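You operate a simulated robot arm through the tools that you are given. There is no shell and no other tool.

Carry out the task below with a simulated robot arm. There is one attempt and no reset: what you move stays moved.

## Task
Set the blue zoom to 2 X, focus till sharp, then click TEACH and the mark in the picture.

The check looks at the end state, three seconds after you hand in, the way a careful person would. Anything else that was tipped, shoved, dropped, spilled or broken makes it a failure.

## Robot
A 7-joint arm with a two-finger parallel gripper, fixed in place. Base frame: the origin is at the foot of the arm, x ahead of it, y to its left, z up. Readings come in mm, rad, newtons and seconds.
With the tool pointing down near the work surface it reaches from about 300 to 860 mm from the base axis. Its first joint turns from -2.496 to 2.496 rad. Payload 3 kg.
The TCP is the grasp point between the finger pads, 30 mm short of the fingertips. In the tool frame z runs along the fingers and y along their closing line. The gripper opens to 94 mm. The fingers are 28 mm wide and 10 mm thick; the gripper's body (50 by 96 mm) begins 55 mm behind the TCP.
Orientation is told as [roll, pitch, yaw] about the base's x, y, z axes, in that order, counted from this pose: with the fingers straight down and closing along the base's y, the tool's x points along the base's -x, its y along +y and its z along -z.

## Interface
- The arm moves only by the tool arm_command. Its argument "commands" is a list of rows, each a list of 7 numbers: the shift along the tool's x, y, z in cm, then the turn, a rotation vector about the tool's x, y, z in rad, then the closure in counts, from 0 (fully open) to 255 (shut). In form: [[x, y, z, wx, wy, wz, fingers], ...]. A call has 1 to 20 rows; each row is the pose to reach, as a shift and turn from the pose commanded when the call began, along the tool's axes at that moment. Each row takes 0.2 s and may step no farther than 50 mm and 0.15 rad from the row before; otherwise, or with a gripper value out of range, the whole call is refused. Where a pose cannot be reached the arm comes as near as it can. A force on the tool above 40 N (or 10 N above the force at the start of the call, whichever is more), or a blocked arm, ends the call early, and 0.2 s more pass. Each finger travels about 72 mm/s and halts on what it meets, pressing with about 28 N; the grip force reading is that of the motor and also rises with nothing between the fingers. The clock runs only during rows and for 0.2 s after the last one: add rows that repeat a pose to give the fingers time. It gives the time, the measured TCP pose, the force on the tool (base axes), the opening and the grip force at its end, in the units of the frame above (readings bear some noise), with the torque about the TCP (base axes, N m) and any sound that the robot's microphone picked up, and new pictures: "views" is both (left out), scene, wrist or none.
- Cameras (640 x 400 px; columns grow to the right, rows downward): "scene" is fixed at [223.1, -503.5, 1815.6]; the picture's right is [0.86, -0.51, 0.00], its down [-0.34, -0.56, -0.75] and it looks along [0.39, 0.65, -0.66] (base axes); focal length 362 px, centre (320, 200). "wrist" rides on the gripper at [76, 14, -102] in the tool frame; the picture's right is [-0.18, 0.98, 0.00], its down [-0.75, -0.14, -0.64] and it looks along [-0.63, -0.12, 0.77] (tool axes); focal length 243 px, centre (320, 200). There is no depth. A picture from a camera that has moved, and an enlarged one, comes with that camera's place and axes in the base frame and with its lens. The place of the scene camera against the robot may be out by one fixed shift of up to 12 mm in any direction.
- inspect(camera, box): a new picture of the part [left, top, right, bottom] of that camera's present view, enlarged. It takes no simulated time.
- sign_off(): hands the job in; it is judged then, once.

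Places have to be worked out from the pictures, the camera data and where the tool is seen. Open the gripper and draw the arm clear of the work before you hand the job in, unless the task says otherwise.

The tools are called after "Request:" as name(argument=value, ...) on one line, values as JSON. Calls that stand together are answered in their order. arm_command: Moves the arm, as the interface text tells. Its arguments: {"type":"object","properties":{"commands":{"type":"array"},"views":{"type":"string","enum":["both","scene","wrist","none"]}},"required":["commands"]} The other tools are called the same way: inspect (camera, box) takes an enlarged picture of a part of a camera's view; sign_off () hands the job in.

At the start:

```text
t: 0.0
position: [421.9, 156.4, 1299.4]
orientation: [0.001, 0.001, 0.0]
ft_force: [-0.4, -0.5, 0.5]
ft_torque: [0.0, 0.02, 0.03]
opening: 94.0
gripper_force: 0.1
```

scene: 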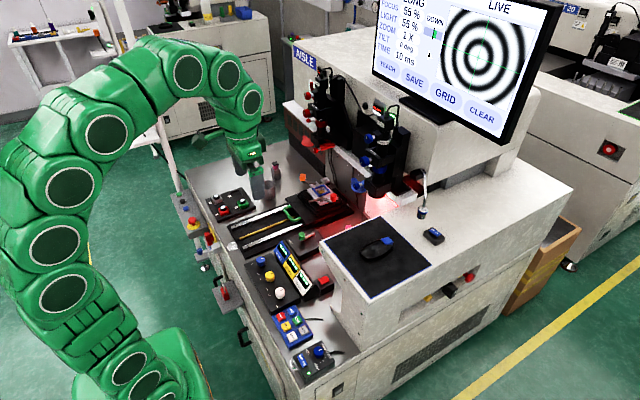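
wrist: 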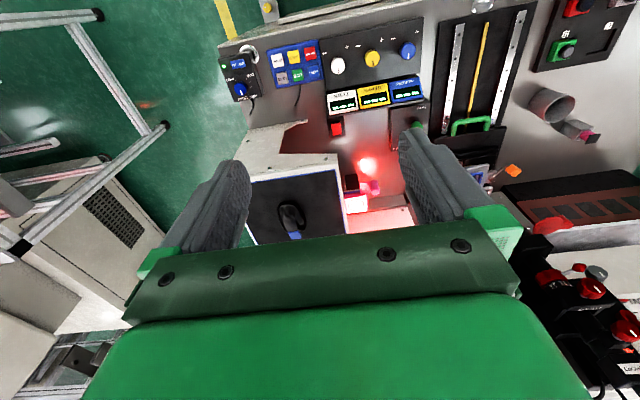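

The scene shows a workstation with a monitor, two camera stations (red and blue), knobs, and a mouse on a pad. I look at the details enlarged first.

Request:
inspect(camera="scene", box=[360, 0, 560, 125])

Request:
inspect(camera="scene", box=[290, 80, 450, 200])

Request:
inspect(camera="scene", box=[230, 220, 350, 390])

Request:
inspect(camera="scene", box=[310, 170, 470, 300])

Request:
inspect(camera="wrist", box=[210, 20, 450, 170])

```text
3.20 times, centred on (460, 62) of scene
camera zoom: at [223.1, -503.5, 1815.6], right [0.86, -0.51, 0.0], down [-0.34, -0.56, -0.75], along [0.39, 0.65, -0.66], focal length 1160 px, centre (-128, 640)
```

zoom: 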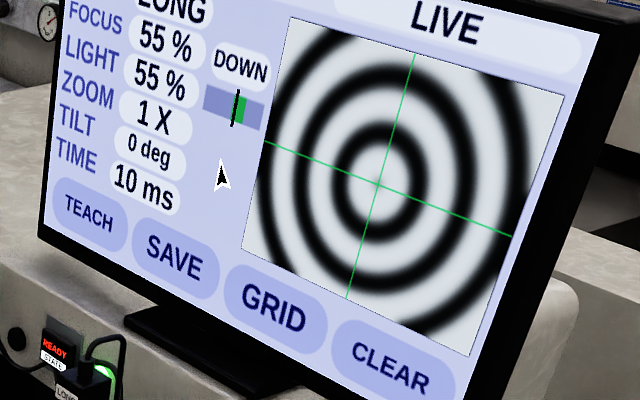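

```text
3.33 times, centred on (370, 140) of scene
camera zoom: at [223.1, -503.5, 1815.6], right [0.86, -0.51, 0.0], down [-0.34, -0.56, -0.75], along [0.39, 0.65, -0.66], focal length 1208 px, centre (153, 400)
```

zoom: 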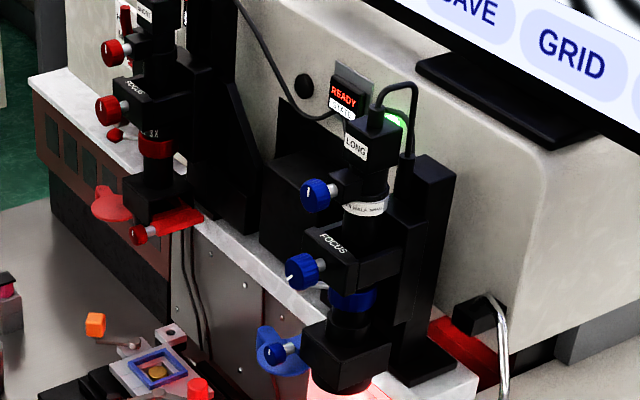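

```text
2.35 times, centred on (290, 305) of scene
camera zoom: at [223.1, -503.5, 1815.6], right [0.86, -0.51, 0.0], down [-0.34, -0.56, -0.75], along [0.39, 0.65, -0.66], focal length 853 px, centre (391, -47)
```

zoom: 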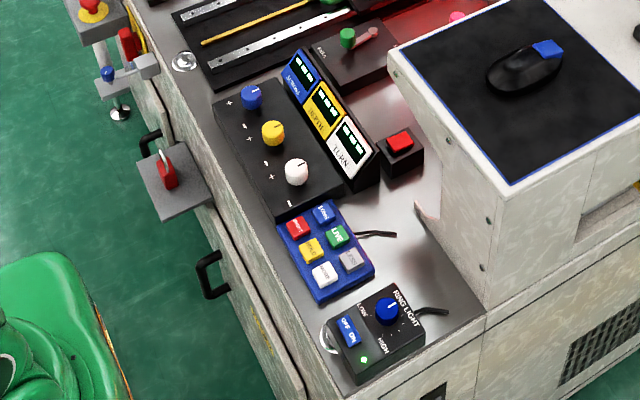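

```text
3.08 times, centred on (390, 235) of scene
camera zoom: at [223.1, -503.5, 1815.6], right [0.86, -0.51, 0.0], down [-0.34, -0.56, -0.75], along [0.39, 0.65, -0.66], focal length 1115 px, centre (105, 92)
```

zoom: 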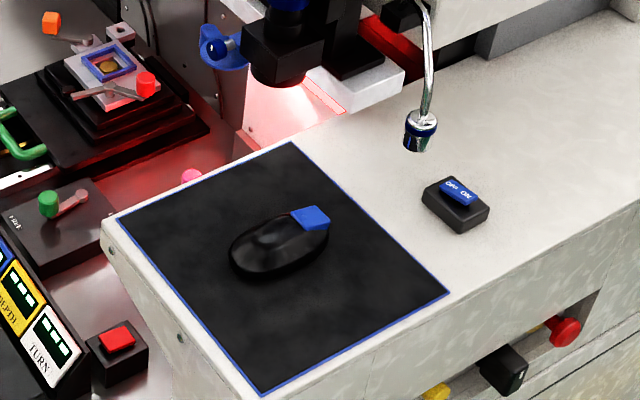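

```text
2.67 times, centred on (330, 95) of wrist
camera zoom: at [345.6, 171.1, 1402.5], right [0.18, 0.98, 0.0], down [0.75, -0.14, 0.64], along [0.63, -0.12, -0.77], focal length 647 px, centre (293, 480)
```

zoom: 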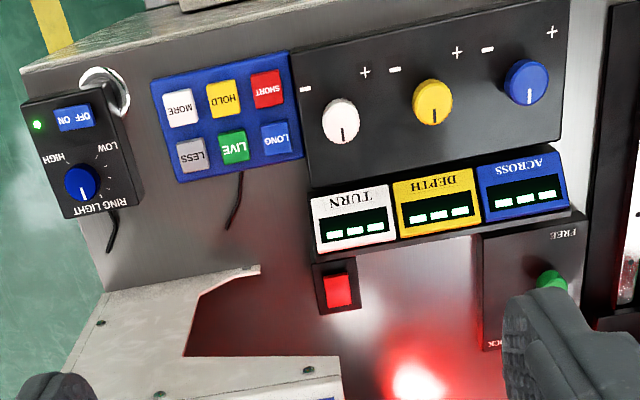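

I take closer looks at the blue microscope's knobs, the mouse and the screen's readouts before moving.

Request:
inspect(camera="scene", box=[345, 120, 425, 170])

Request:
inspect(camera="scene", box=[340, 160, 420, 210])

Request:
inspect(camera="scene", box=[350, 225, 414, 265])

Request:
inspect(camera="scene", box=[370, 0, 466, 60])

Request:
inspect(camera="scene", box=[180, 160, 356, 270])

Request:
inspect(camera="wrist", box=[240, 160, 420, 250])

```text
8.00 times, centred on (385, 145) of scene
camera zoom: at [223.1, -503.5, 1815.6], right [0.86, -0.51, 0.0], down [-0.34, -0.56, -0.75], along [0.39, 0.65, -0.66], focal length 2899 px, centre (-200, 640)
```

zoom: 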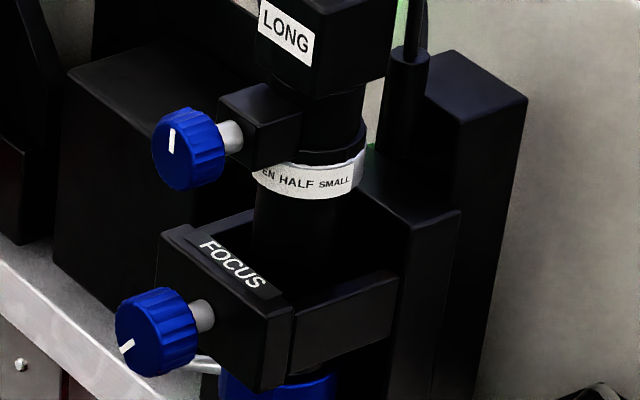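

```text
8.00 times, centred on (380, 185) of scene
camera zoom: at [223.1, -503.5, 1815.6], right [0.86, -0.51, 0.0], down [-0.34, -0.56, -0.75], along [0.39, 0.65, -0.66], focal length 2899 px, centre (-160, 320)
```

zoom: 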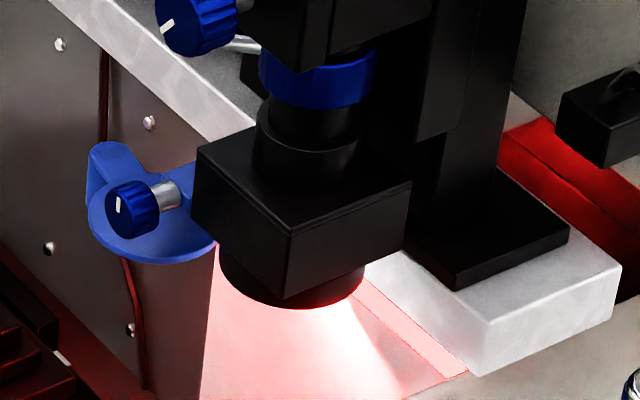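

```text
10.00 times, centred on (382, 245) of scene
camera zoom: at [223.1, -503.5, 1815.6], right [0.86, -0.51, 0.0], down [-0.34, -0.56, -0.75], along [0.39, 0.65, -0.66], focal length 3624 px, centre (-300, -250)
```

zoom: 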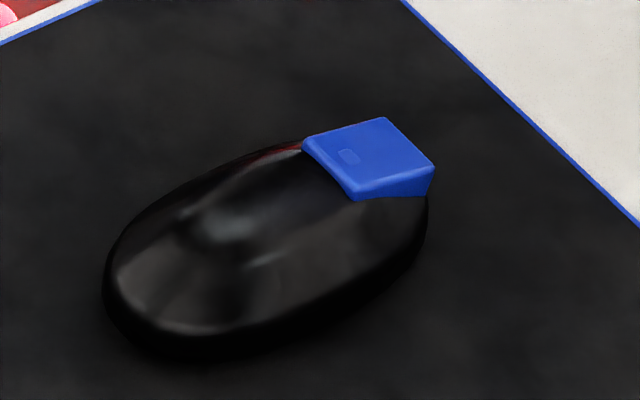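

```text
6.67 times, centred on (418, 30) of scene
camera zoom: at [223.1, -503.5, 1815.6], right [0.86, -0.51, 0.0], down [-0.34, -0.56, -0.75], along [0.39, 0.65, -0.66], focal length 2416 px, centre (-333, 1333)
```

zoom: 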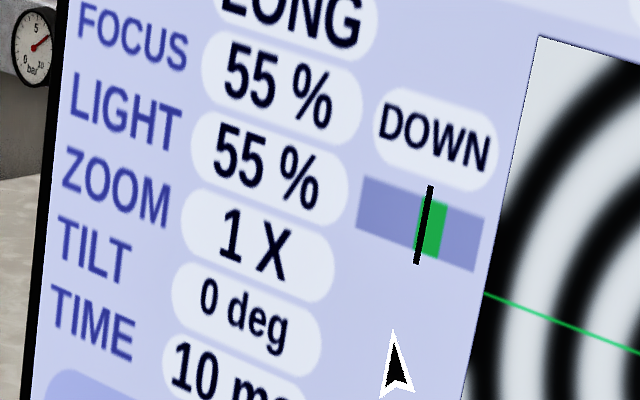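

```text
3.64 times, centred on (268, 215) of scene
camera zoom: at [223.1, -503.5, 1815.6], right [0.86, -0.51, 0.0], down [-0.34, -0.56, -0.75], along [0.39, 0.65, -0.66], focal length 1318 px, centre (509, 146)
```

zoom: 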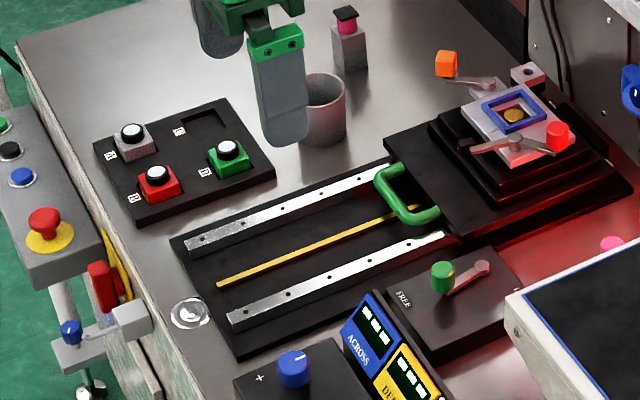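

```text
3.56 times, centred on (330, 205) of wrist
camera zoom: at [345.6, 171.1, 1402.5], right [0.18, 0.98, 0.0], down [0.75, -0.14, 0.64], along [0.63, -0.12, -0.77], focal length 863 px, centre (284, 182)
```

zoom: 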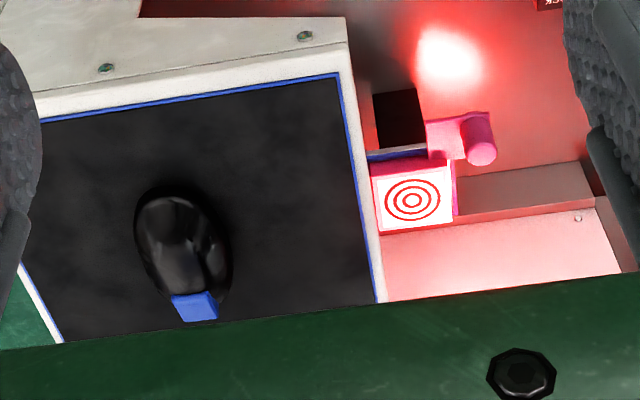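

The collar near the top knob reads "...EN HALF SMALL" (an iris), so the zoom is likely the blue ring under FOCUS. I zoom in further on that ring, its lever and the red twin for comparison.

Request:
inspect(camera="scene", box=[355, 155, 403, 185])

Request:
inspect(camera="scene", box=[295, 70, 375, 120])

Request:
inspect(camera="scene", box=[295, 110, 375, 160])

Request:
inspect(camera="scene", box=[370, 90, 418, 120])

Request:
inspect(camera="scene", box=[400, 170, 480, 220])

```text
13.33 times, centred on (379, 170) of scene
camera zoom: at [223.1, -503.5, 1815.6], right [0.86, -0.51, 0.0], down [-0.34, -0.56, -0.75], along [0.39, 0.65, -0.66], focal length 4832 px, centre (-467, 600)
```

zoom: 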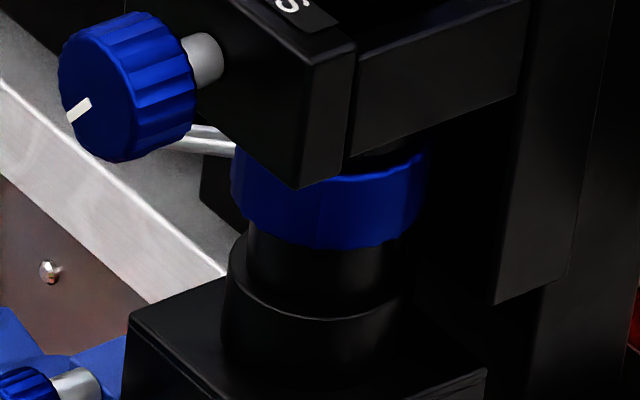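

```text
8.00 times, centred on (335, 95) of scene
camera zoom: at [223.1, -503.5, 1815.6], right [0.86, -0.51, 0.0], down [-0.34, -0.56, -0.75], along [0.39, 0.65, -0.66], focal length 2899 px, centre (200, 1040)
```

zoom: 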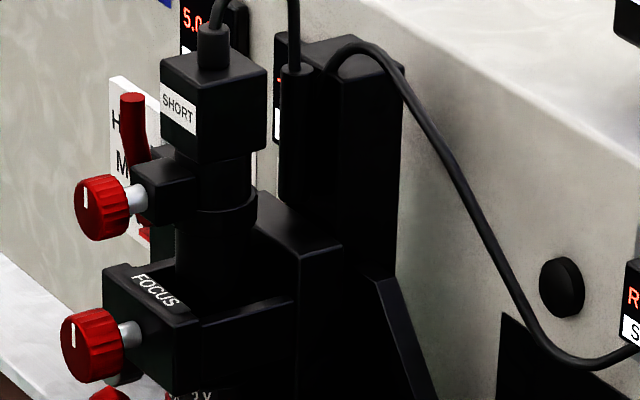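

```text
8.00 times, centred on (335, 135) of scene
camera zoom: at [223.1, -503.5, 1815.6], right [0.86, -0.51, 0.0], down [-0.34, -0.56, -0.75], along [0.39, 0.65, -0.66], focal length 2899 px, centre (200, 720)
```

zoom: 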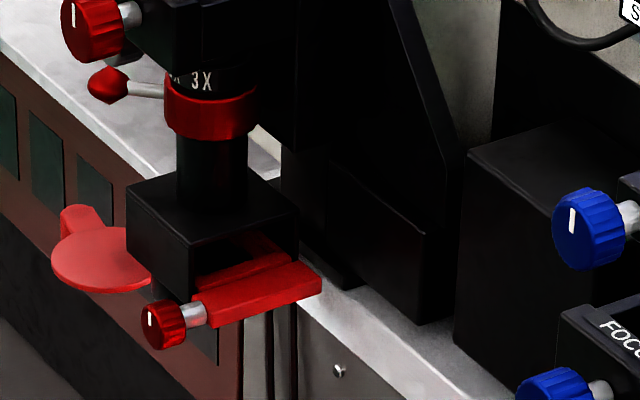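

```text
13.33 times, centred on (394, 105) of scene
camera zoom: at [223.1, -503.5, 1815.6], right [0.86, -0.51, 0.0], down [-0.34, -0.56, -0.75], along [0.39, 0.65, -0.66], focal length 4832 px, centre (-667, 1467)
```

zoom: 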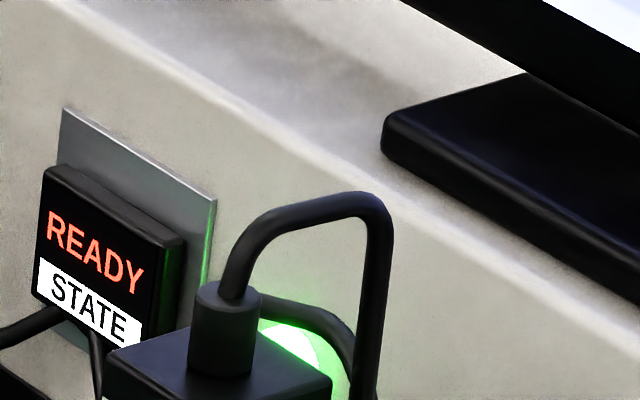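

```text
8.00 times, centred on (440, 195) of scene
camera zoom: at [223.1, -503.5, 1815.6], right [0.86, -0.51, 0.0], down [-0.34, -0.56, -0.75], along [0.39, 0.65, -0.66], focal length 2899 px, centre (-640, 240)
```

zoom: 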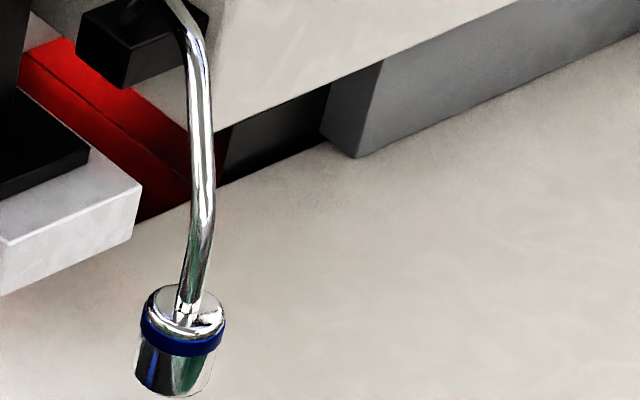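

The zoom is the blue ring with a side lever, hidden behind the focus knob from this camera (the red twin shows "3X" marks above such a ring). I pitch the tool up so the wrist camera looks forward at the blue microscope.

Request:
arm_command(commands=[[0, 0, 0, 0, -0.12, 0, 0], [0, 0, 0, 0, -0.24, 0, 0], [0, 0, 0, 0, -0.36, 0, 0], [0, 0, 0, 0, -0.48, 0, 0], [0, 0, 0, 0, -0.6, 0, 0], [0, 0, 0, 0, -0.72, 0, 0], [0, 0, 0, 0, -0.84, 0, 0], [0, 0, 0, 0, -0.9, 0, 0], [0, 0, 0, 0, -0.9, 0, 0]], views="both")

```text
t: 1.3
position: [406.1, 189.8, 1301.6]
orientation: [0.297, -0.501, -0.044]
ft_force: [-0.6, 0.4, 0.0]
ft_torque: [0.0, -0.06, -0.01]
opening: 94.0
gripper_force: 0.0
stopped in row 6: the arm was blocked; the commanded pose is now the measured one
camera wrist: at [290.0, 178.6, 1355.5], right [0.07, 0.94, 0.34], down [0.37, -0.34, 0.86], along [0.93, 0.07, -0.37], focal length 243 px, centre (320, 200)
```

scene: 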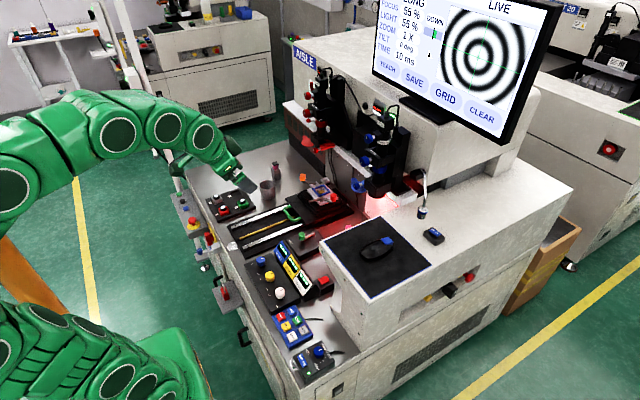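
wrist: 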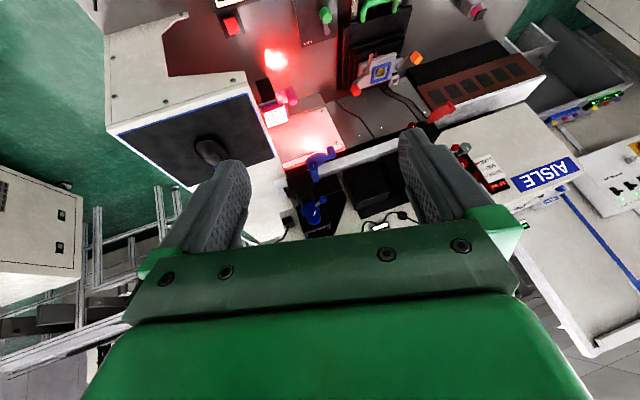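

The arm met a joint limit while pitching, but the wrist camera now sees the blue scope. I enlarge that region.

Request:
inspect(camera="wrist", box=[260, 130, 372, 240])

Request:
inspect(camera="wrist", box=[290, 140, 340, 190])

Request:
inspect(camera="wrist", box=[290, 185, 350, 230])

Request:
inspect(camera="scene", box=[0, 60, 260, 240])

```text
3.64 times, centred on (316, 185) of wrist
camera zoom: at [290.0, 178.6, 1355.5], right [0.07, 0.94, 0.34], down [0.37, -0.34, 0.86], along [0.93, 0.07, -0.37], focal length 882 px, centre (334, 254)
```

zoom: 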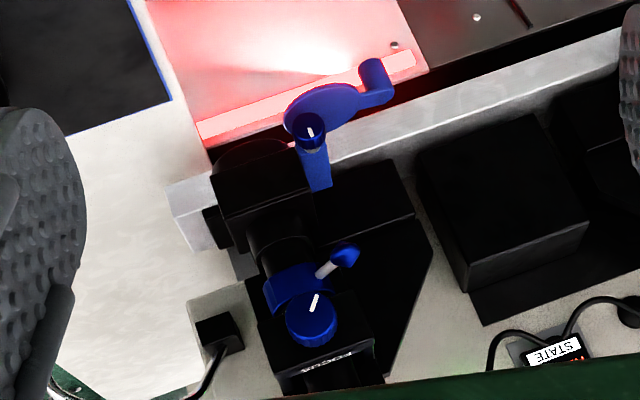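

```text
8.00 times, centred on (315, 165) of wrist
camera zoom: at [290.0, 178.6, 1355.5], right [0.07, 0.94, 0.34], down [0.37, -0.34, 0.86], along [0.93, 0.07, -0.37], focal length 1941 px, centre (360, 480)
```

zoom: 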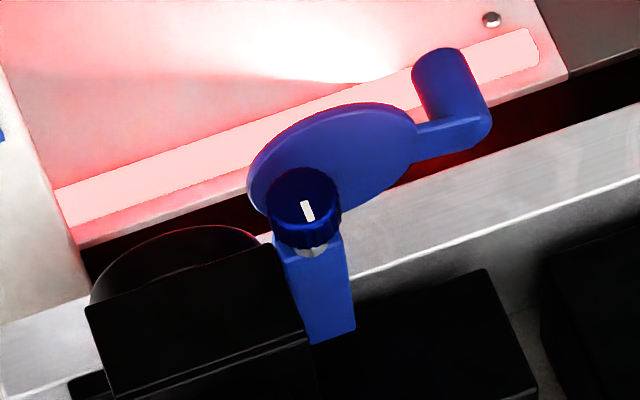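

```text
8.89 times, centred on (320, 208) of wrist
camera zoom: at [290.0, 178.6, 1355.5], right [0.07, 0.94, 0.34], down [0.37, -0.34, 0.86], along [0.93, 0.07, -0.37], focal length 2157 px, centre (320, 133)
```

zoom: 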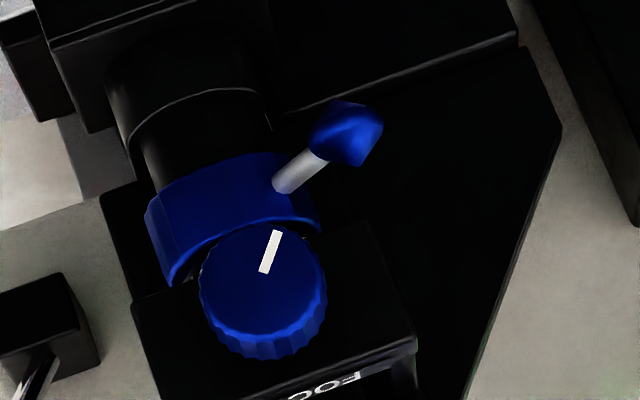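

```text
2.22 times, centred on (130, 150) of scene
camera zoom: at [223.1, -503.5, 1815.6], right [0.86, -0.51, 0.0], down [-0.34, -0.56, -0.75], along [0.39, 0.65, -0.66], focal length 805 px, centre (742, 311)
```

zoom: 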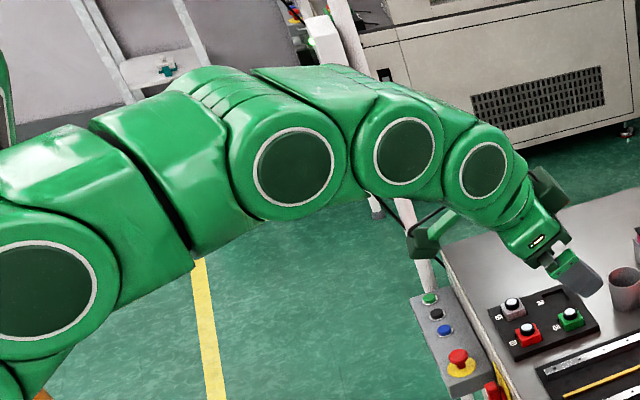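

From triangulation I judge the focus knob face at about (784, 190, 1194) and the zoom lever's ball at about (821, 225, 1148), lever pointing forward-left. I move the arm forward to about (560, 180, 1220) and take out the roll, so that the tool can then be pitched up with more joint room.

Request:
arm_command(commands=[[-1.9, -0.9, 2.8, 0.055, 0, -0.008, 0], [-3.8, -1.8, 5.5, 0.11, 0, -0.016, 0], [-5.8, -2.8, 8.3, 0.166, 0, -0.024, 0], [-7.7, -3.7, 11.1, 0.22, 0, -0.031, 0], [-9.6, -4.6, 13.9, 0.276, 0.005, -0.039, 0], [-9.6, -4.6, 13.9, 0.276, 0.005, -0.039, 0]], views="both")

```text
t: 2.7
position: [559.4, 179.9, 1223.0]
orientation: [0.001, -0.506, 0.0]
ft_force: [0.0, 0.7, -0.1]
ft_torque: [0.02, 0.01, -0.02]
opening: 94.1
gripper_force: 0.0
camera wrist: at [444.2, 194.3, 1276.1], right [0.16, 0.98, 0.09], down [0.35, -0.14, 0.93], along [0.92, -0.12, -0.36], focal length 243 px, centre (320, 200)
```

scene: 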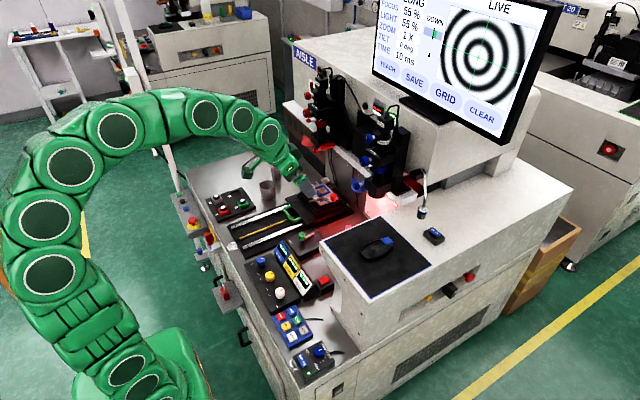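
wrist: 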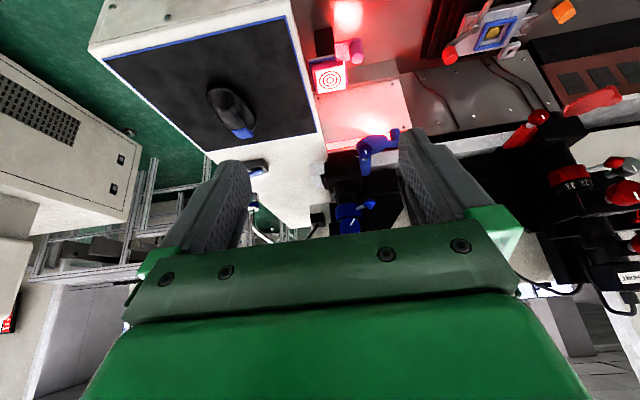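

The arm reached the pose. I enlarge the blue scope in the new wrist view for a second triangulation.

Request:
inspect(camera="wrist", box=[320, 120, 420, 240])

Request:
inspect(camera="wrist", box=[325, 185, 405, 235])

Request:
inspect(camera="wrist", box=[530, 120, 640, 240])

Request:
inspect(camera="wrist", box=[190, 60, 290, 160])

```text
3.33 times, centred on (370, 180) of wrist
camera zoom: at [444.2, 194.3, 1276.1], right [0.16, 0.98, 0.09], down [0.35, -0.14, 0.93], along [0.92, -0.12, -0.36], focal length 809 px, centre (153, 267)
```

zoom: 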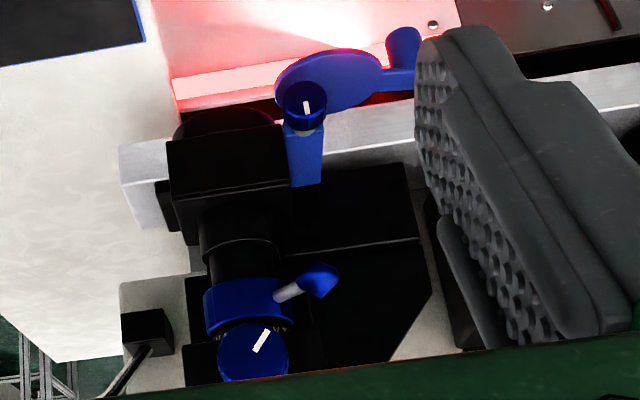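

```text
8.00 times, centred on (365, 210) of wrist
camera zoom: at [444.2, 194.3, 1276.1], right [0.16, 0.98, 0.09], down [0.35, -0.14, 0.93], along [0.92, -0.12, -0.36], focal length 1941 px, centre (-40, 120)
```

zoom: 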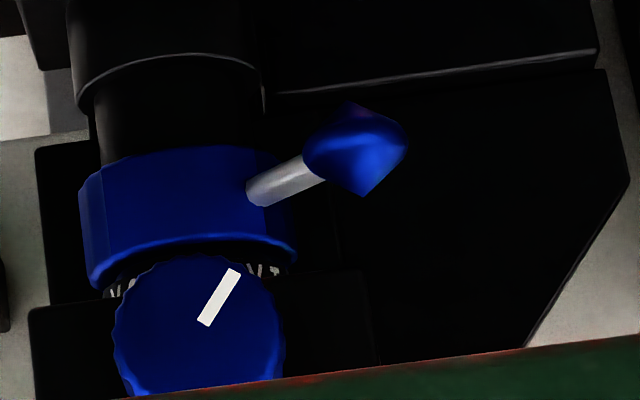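

```text
3.33 times, centred on (585, 180) of wrist
camera zoom: at [444.2, 194.3, 1276.1], right [0.16, 0.98, 0.09], down [0.35, -0.14, 0.93], along [0.92, -0.12, -0.36], focal length 809 px, centre (-563, 267)
```

zoom: 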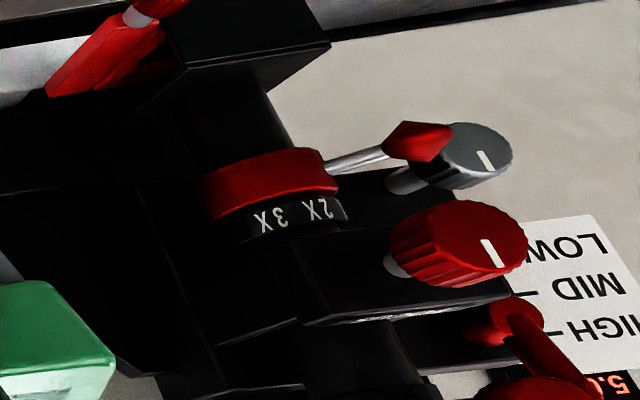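

```text
4.00 times, centred on (240, 110) of wrist
camera zoom: at [444.2, 194.3, 1276.1], right [0.16, 0.98, 0.09], down [0.35, -0.14, 0.93], along [0.92, -0.12, -0.36], focal length 970 px, centre (640, 560)
```

zoom: 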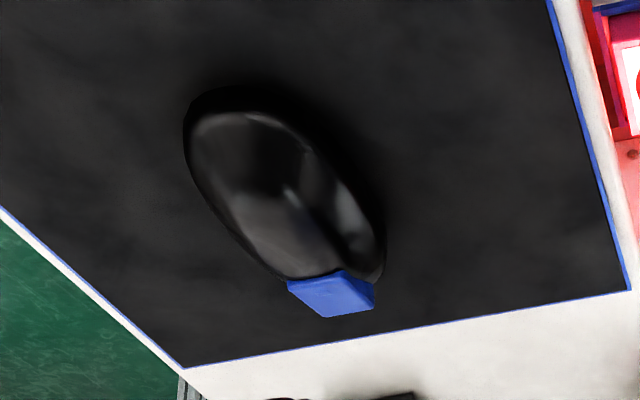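

The second view agrees: lever ball near (815–821, 225, 1147), ring axis near (857, 190), focus knob axis near y=190, z≈1190. I now pitch the tool toward horizontal while easing to about (600, 225, 1180), well in front of the scope.

Request:
arm_command(commands=[[-0.2, 0.6, 0.7, 0, -0.13, 0, 0], [-0.4, 1.1, 1.4, 0, -0.26, 0, 0], [-0.6, 1.7, 2.1, 0, -0.4, 0, 0], [-0.7, 2.2, 2.8, 0, -0.53, 0, 0], [-0.9, 2.8, 3.5, 0, -0.66, 0, 0], [-1.1, 3.4, 4.3, 0, -0.8, 0, 0], [-1.3, 4.0, 5.0, 0, -0.93, 0, 0], [-1.42, 4.5, 5.7, 0, -1.064, 0, 0], [-1.42, 4.5, 5.7, 0, -1.064, 0, 0]], views="both")

```text
t: 4.1
position: [568.8, 245.1, 1157.0]
orientation: [0.609, -0.991, -0.537]
ft_force: [0.3, 0.6, 0.3]
ft_torque: [-0.01, 0.03, -0.01]
opening: 94.1
gripper_force: 0.1
stopped in row 6: the arm was blocked; the commanded pose is now the measured one
camera wrist: at [442.7, 265.2, 1144.8], right [0.09, 0.88, 0.46], down [-0.21, -0.44, 0.87], along [0.97, -0.18, 0.15], focal length 243 px, centre (320, 200)
```

scene: 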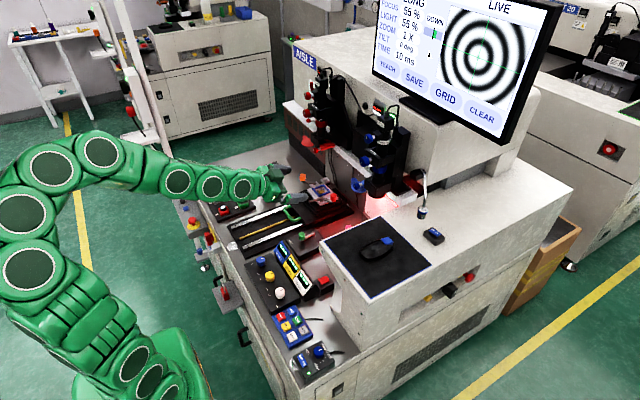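
wrist: 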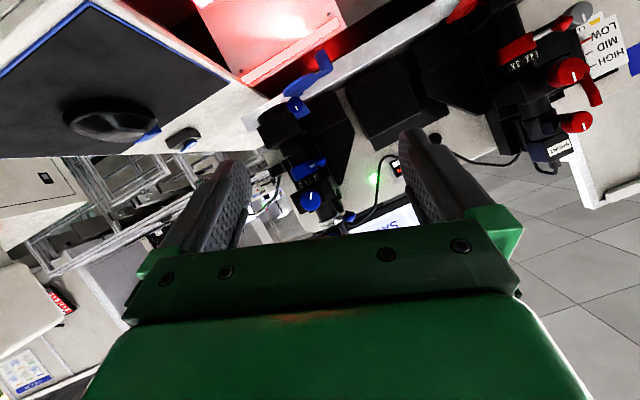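

The tool is forward but rolled about its axis, which points to the last joints nearing a limit. I move further out (x≈660) and continue tipping the tool up to horizontal from the orientation it took.

Request:
arm_command(commands=[[-2.2, 0.3, 4.0, 0, 0, 0, 0], [-4.4, 0.6, 8.0, 0, 0, 0, 0], [-4.4, 0.6, 8.0, -0.04, -0.105, 0, 0], [-4.4, 0.6, 8.0, -0.08, -0.21, 0, 0], [-4.4, 0.6, 8.0, -0.119, -0.316, 0, 0], [-4.4, 0.6, 8.0, -0.158, -0.421, 0, 0], [-4.4, 0.6, 8.0, -0.158, -0.421, 0, 0]], views="both")

```text
t: 5.7
position: [659.5, 249.8, 1160.9]
orientation: [1.533, -1.214, -1.378]
ft_force: [1.1, -0.5, -1.2]
ft_torque: [0.01, 0.02, -0.04]
opening: 93.9
gripper_force: 0.1
camera wrist: at [552.3, 272.6, 1096.4], right [-0.13, 0.85, 0.51], down [-0.56, -0.49, 0.67], along [0.82, -0.2, 0.54], focal length 243 px, centre (320, 200)
```

scene: 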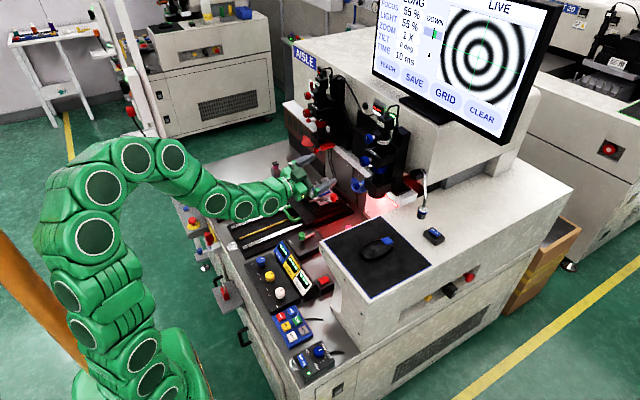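
wrist: 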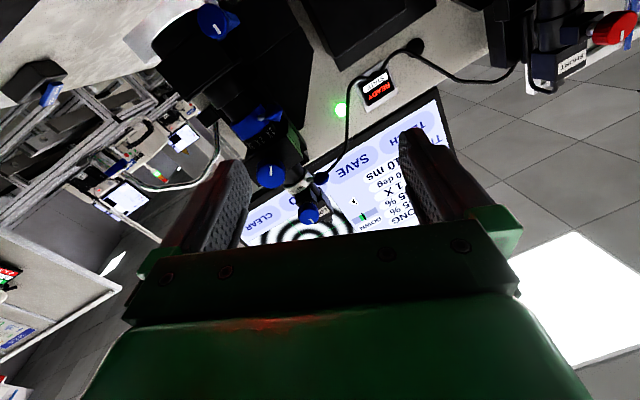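

The tool is now horizontal, pointing nearly +x at (660, 250, 1161), rolled about 20° and yawed 9°. I square it up so the fingers close along y.

Request:
arm_command(commands=[[0, 0, 0, 0.05, -0.014, -0.118, 0], [0, 0, 0, 0.1, -0.027, -0.237, 0], [0, 0, 0, 0.153, -0.041, -0.355, 0], [0, 0, 0, 0.153, -0.041, -0.355, 0]], views="both")

```text
t: 6.7
position: [659.6, 249.4, 1160.0]
orientation: [-1.034, -1.568, 1.034]
ft_force: [-0.3, -0.4, -0.2]
ft_torque: [0.0, -0.01, 0.04]
opening: 94.4
gripper_force: 0.1
camera wrist: at [557.9, 263.6, 1084.7], right [0.0, 0.98, 0.18], down [-0.64, -0.14, 0.76], along [0.77, -0.12, 0.63], focal length 243 px, centre (320, 200)
```

scene: 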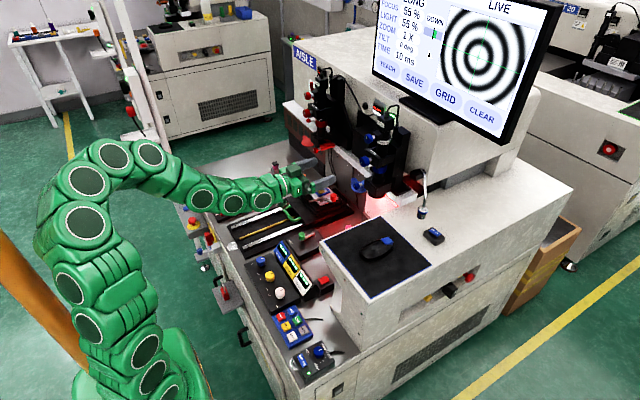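
wrist: 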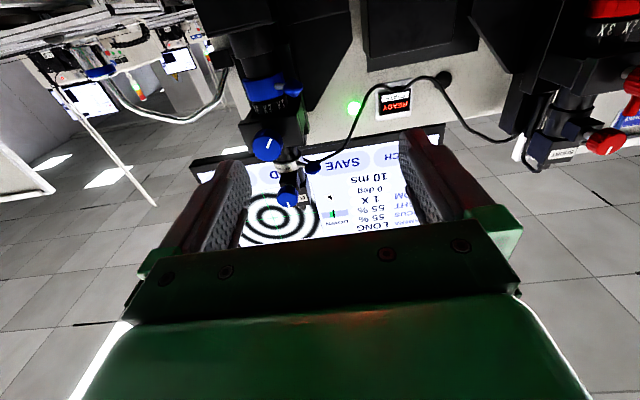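

The tool is square now (pointing +x, closing along y). I enlarge the wrist view to refine the lever's and knob's positions from this low viewpoint.

Request:
inspect(camera="wrist", box=[200, 40, 360, 140])

Request:
inspect(camera="wrist", box=[230, 100, 342, 170])

Request:
inspect(camera="scene", box=[270, 130, 400, 210])

```text
4.00 times, centred on (280, 90) of wrist
camera zoom: at [557.9, 263.6, 1084.7], right [0.0, 0.98, 0.18], down [-0.64, -0.14, 0.76], along [0.77, -0.12, 0.63], focal length 970 px, centre (480, 640)
```

zoom: 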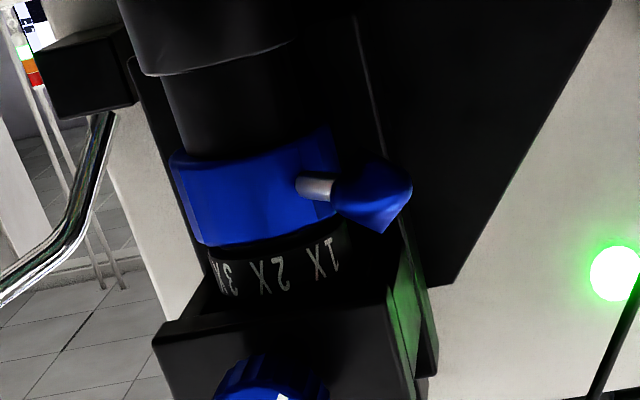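

```text
5.71 times, centred on (286, 135) of wrist
camera zoom: at [557.9, 263.6, 1084.7], right [0.0, 0.98, 0.18], down [-0.64, -0.14, 0.76], along [0.77, -0.12, 0.63], focal length 1386 px, centre (514, 571)
```

zoom: 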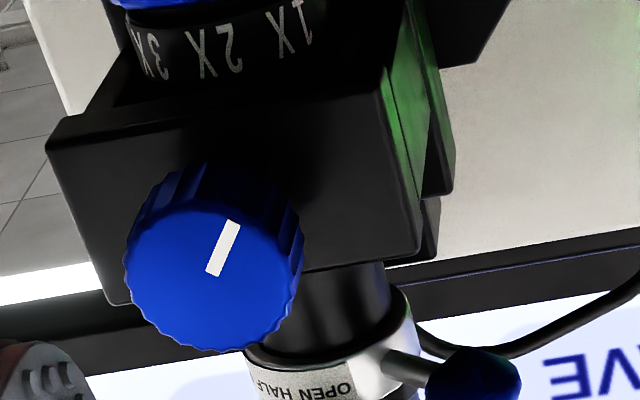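

```text
4.92 times, centred on (335, 170) of scene
camera zoom: at [223.1, -503.5, 1815.6], right [0.86, -0.51, 0.0], down [-0.34, -0.56, -0.75], along [0.39, 0.65, -0.66], focal length 1784 px, centre (246, 348)
```

zoom: 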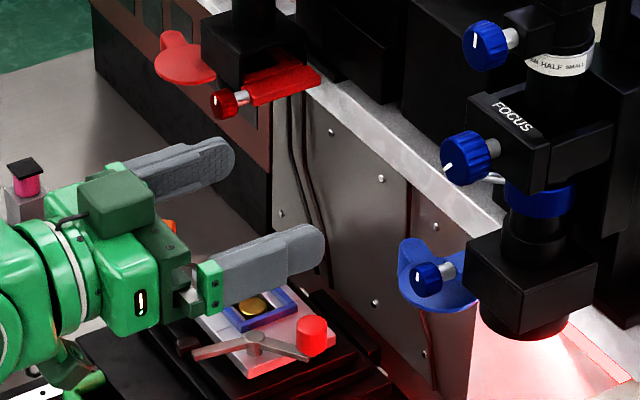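

I refine: lever ball (817, 224, 1149), ring axis ≈ (857, 189), marks 1X at the lever's present ~43° left, 2X about straight ahead, 3X to the right; focus knob face (784, 189, 1189), radius ~16. I narrow the fingers to ~38 mm and line up in front of the lever at z≈1144 to straddle its ball.

Request:
arm_command(commands=[[0, 0, 0, 0, 0, 0, 150], [0.8, -1.3, 2.0, 0, 0, 0, 150], [1.6, -2.5, 5.0, 0, 0, 0, 150], [1.6, -2.5, 8.0, 0, 0, 0, 150], [1.6, -2.5, 8.0, 0, 0, 0, 150]], views="both")

```text
t: 7.9
position: [741.5, 224.7, 1143.4]
orientation: [-0.965, -1.568, 0.964]
ft_force: [0.5, -0.3, -0.5]
ft_torque: [-0.01, 0.03, 0.0]
opening: 38.5
gripper_force: 0.0
camera wrist: at [638.5, 239.3, 1067.8], right [0.0, 0.98, 0.18], down [-0.64, -0.14, 0.76], along [0.77, -0.12, 0.63], focal length 243 px, centre (320, 200)
```

scene: 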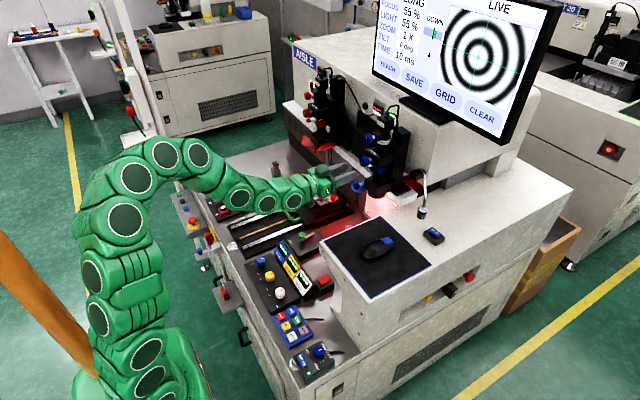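
wrist: 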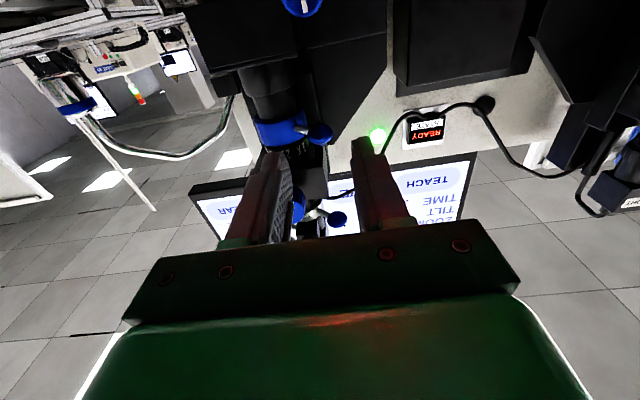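

The ball appears between the fingers in the wrist view; I enlarge both views to check clearances before advancing.

Request:
inspect(camera="wrist", box=[240, 90, 400, 190])

Request:
inspect(camera="scene", box=[310, 140, 406, 200])

```text
4.00 times, centred on (320, 140) of wrist
camera zoom: at [638.5, 239.3, 1067.8], right [0.0, 0.98, 0.18], down [-0.64, -0.14, 0.76], along [0.77, -0.12, 0.63], focal length 970 px, centre (320, 440)
```

zoom: 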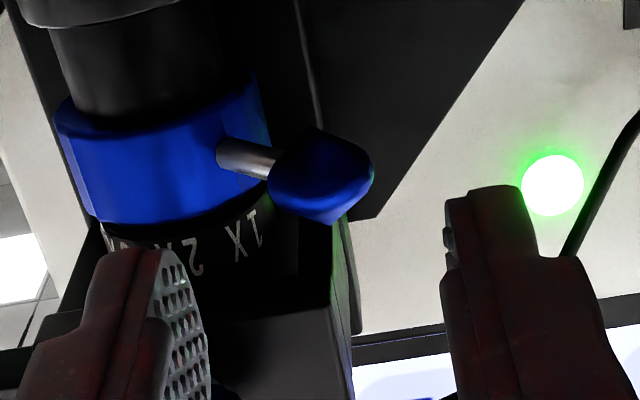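

```text
6.67 times, centred on (358, 170) of scene
camera zoom: at [223.1, -503.5, 1815.6], right [0.86, -0.51, 0.0], down [-0.34, -0.56, -0.75], along [0.39, 0.65, -0.66], focal length 2416 px, centre (67, 400)
```

zoom: 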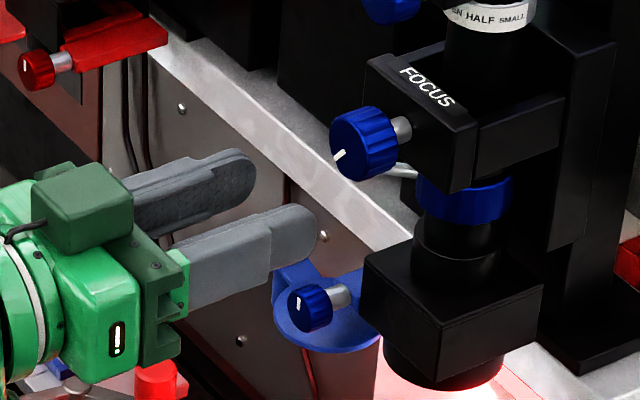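

The ball is centred between the fingers and clear above and below. I advance about 52 mm so the fingertips pass on both sides of the ball.

Request:
arm_command(commands=[[0, 0, 1.5, 0, 0, 0, 150], [0, 0, 3.0, 0, 0, 0, 150], [0, 0, 4.2, 0, 0, 0, 150], [0, 0, 5.2, 0, 0, 0, 150], [0, 0, 5.2, 0, 0, 0, 150]], views="both")

Request:
inspect(camera="wrist", box=[240, 90, 400, 190])

Request:
inspect(camera="scene", box=[310, 140, 406, 200])

```text
t: 9.1
position: [792.7, 224.1, 1144.0]
orientation: [-1.217, -1.571, 1.215]
ft_force: [-1.2, 0.2, 0.0]
ft_torque: [0.0, -0.02, 0.01]
opening: 38.6
gripper_force: 0.0
camera wrist: at [689.8, 238.0, 1068.9], right [0.0, 0.98, 0.18], down [-0.64, -0.14, 0.75], along [0.77, -0.12, 0.63], focal length 243 px, centre (320, 200)
```

scene: 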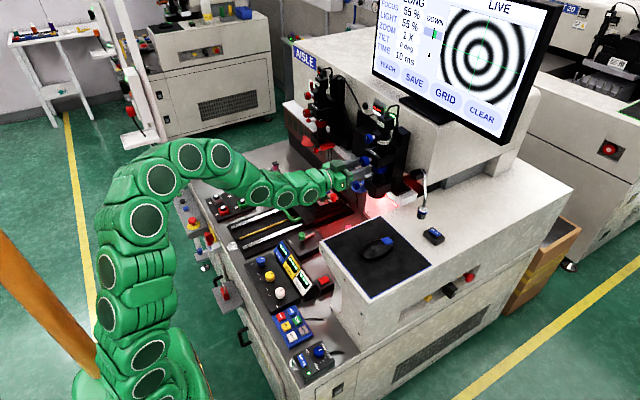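
wrist: 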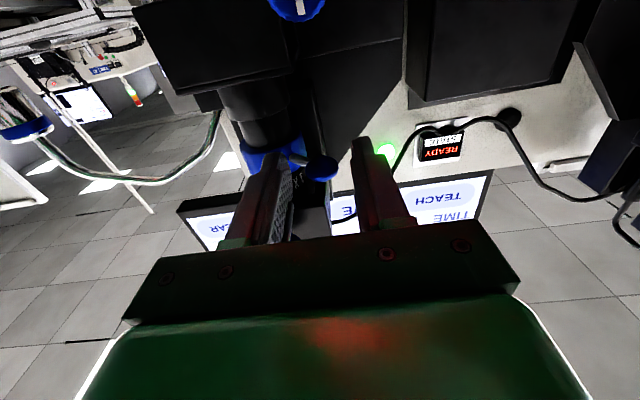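

```text
4.00 times, centred on (320, 140) of wrist
camera zoom: at [689.8, 238.0, 1068.9], right [0.0, 0.98, 0.18], down [-0.64, -0.14, 0.75], along [0.77, -0.12, 0.63], focal length 970 px, centre (320, 440)
```

zoom: 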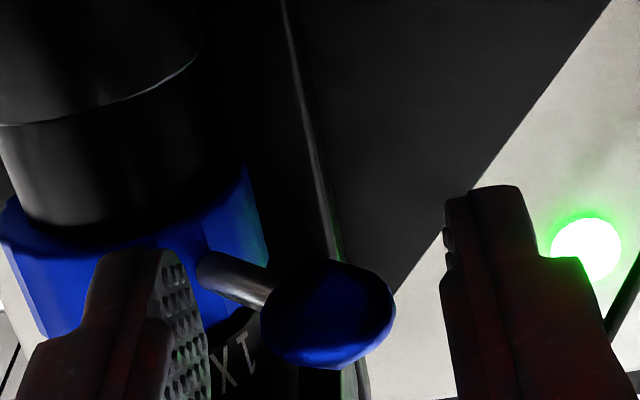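

```text
6.67 times, centred on (358, 170) of scene
camera zoom: at [223.1, -503.5, 1815.6], right [0.86, -0.51, 0.0], down [-0.34, -0.56, -0.75], along [0.39, 0.65, -0.66], focal length 2416 px, centre (67, 400)
```

zoom: 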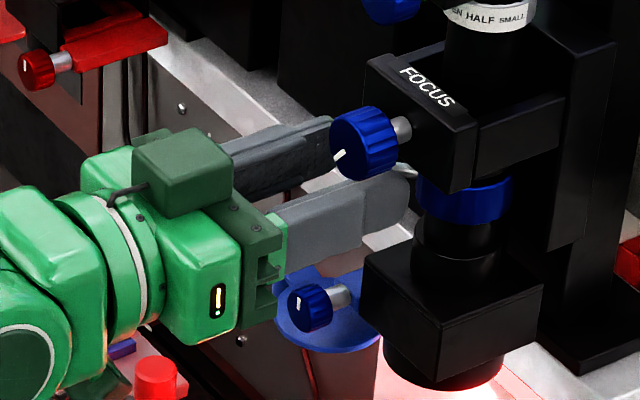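

Fingers straddle the ball. I push the lever toward −y in steps with the left finger, retreating slightly to follow the arc, and watch the ZOOM readout.

Request:
arm_command(commands=[[0, -0.6, 0, 0, 0, 0, 150], [0, -1.2, 0, 0, 0, 0, 150], [0, -1.7, -0.1, 0, 0, 0, 150], [0, -2.2, -0.3, 0, 0, 0, 150], [0, -2.7, -0.4, 0, 0, 0, 150], [0, -3.2, -0.5, 0, 0, 0, 150], [0, -3.2, -0.5, 0, 0, 0, 150]], views="both")

Request:
inspect(camera="scene", box=[370, 0, 530, 100])

Request:
inspect(camera="wrist", box=[240, 90, 400, 190])

Request:
inspect(camera="scene", box=[310, 140, 406, 200])

```text
t: 10.7
position: [788.3, 192.3, 1143.9]
orientation: [-1.293, -1.57, 1.293]
ft_force: [-0.4, -0.8, 0.2]
ft_torque: [-0.02, 0.01, -0.04]
opening: 38.7
gripper_force: 0.1
camera wrist: at [685.7, 206.0, 1068.3], right [0.0, 0.98, 0.18], down [-0.64, -0.14, 0.75], along [0.77, -0.12, 0.63], focal length 243 px, centre (320, 200)
```

scene: 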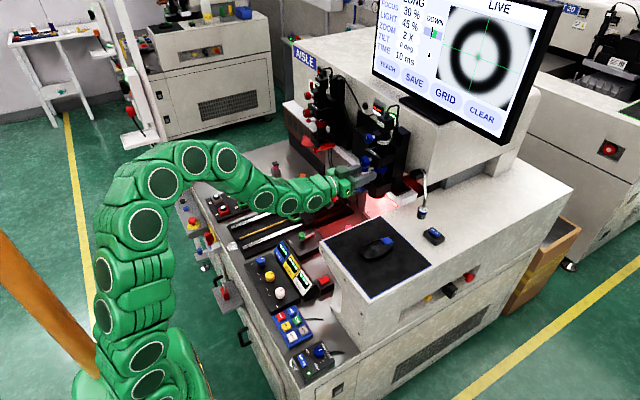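
wrist: 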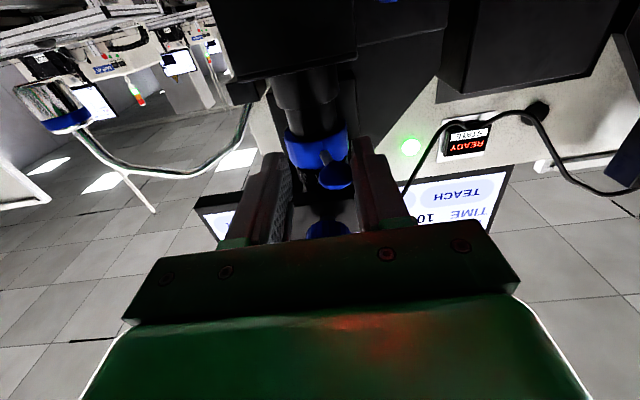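

```text
4.00 times, centred on (450, 50) of scene
camera zoom: at [223.1, -503.5, 1815.6], right [0.86, -0.51, 0.0], down [-0.34, -0.56, -0.75], along [0.39, 0.65, -0.66], focal length 1450 px, centre (-200, 800)
```

zoom: 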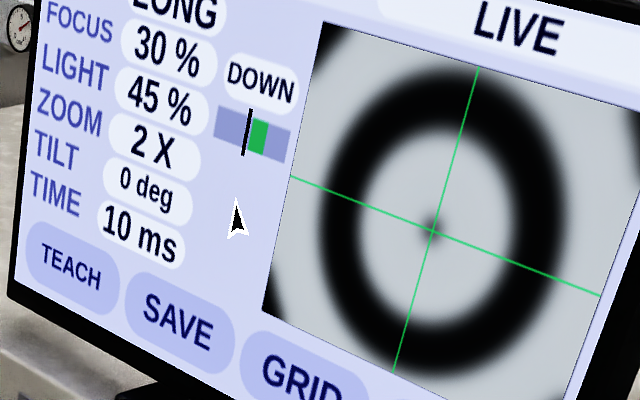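

```text
4.00 times, centred on (320, 140) of wrist
camera zoom: at [685.7, 206.0, 1068.3], right [0.0, 0.98, 0.18], down [-0.64, -0.14, 0.75], along [0.77, -0.12, 0.63], focal length 970 px, centre (320, 440)
```

zoom: 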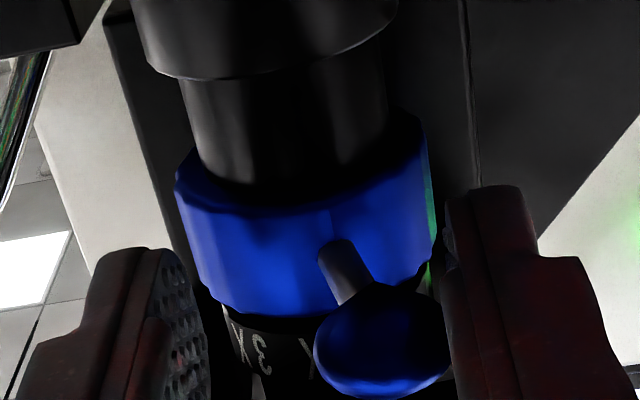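

```text
6.67 times, centred on (358, 170) of scene
camera zoom: at [223.1, -503.5, 1815.6], right [0.86, -0.51, 0.0], down [-0.34, -0.56, -0.75], along [0.39, 0.65, -0.66], focal length 2416 px, centre (67, 400)
```

zoom: 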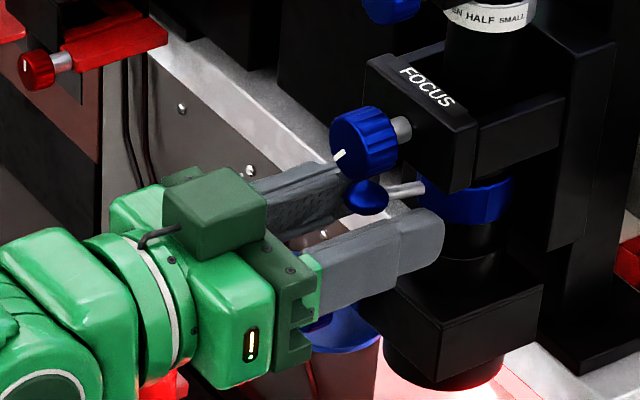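

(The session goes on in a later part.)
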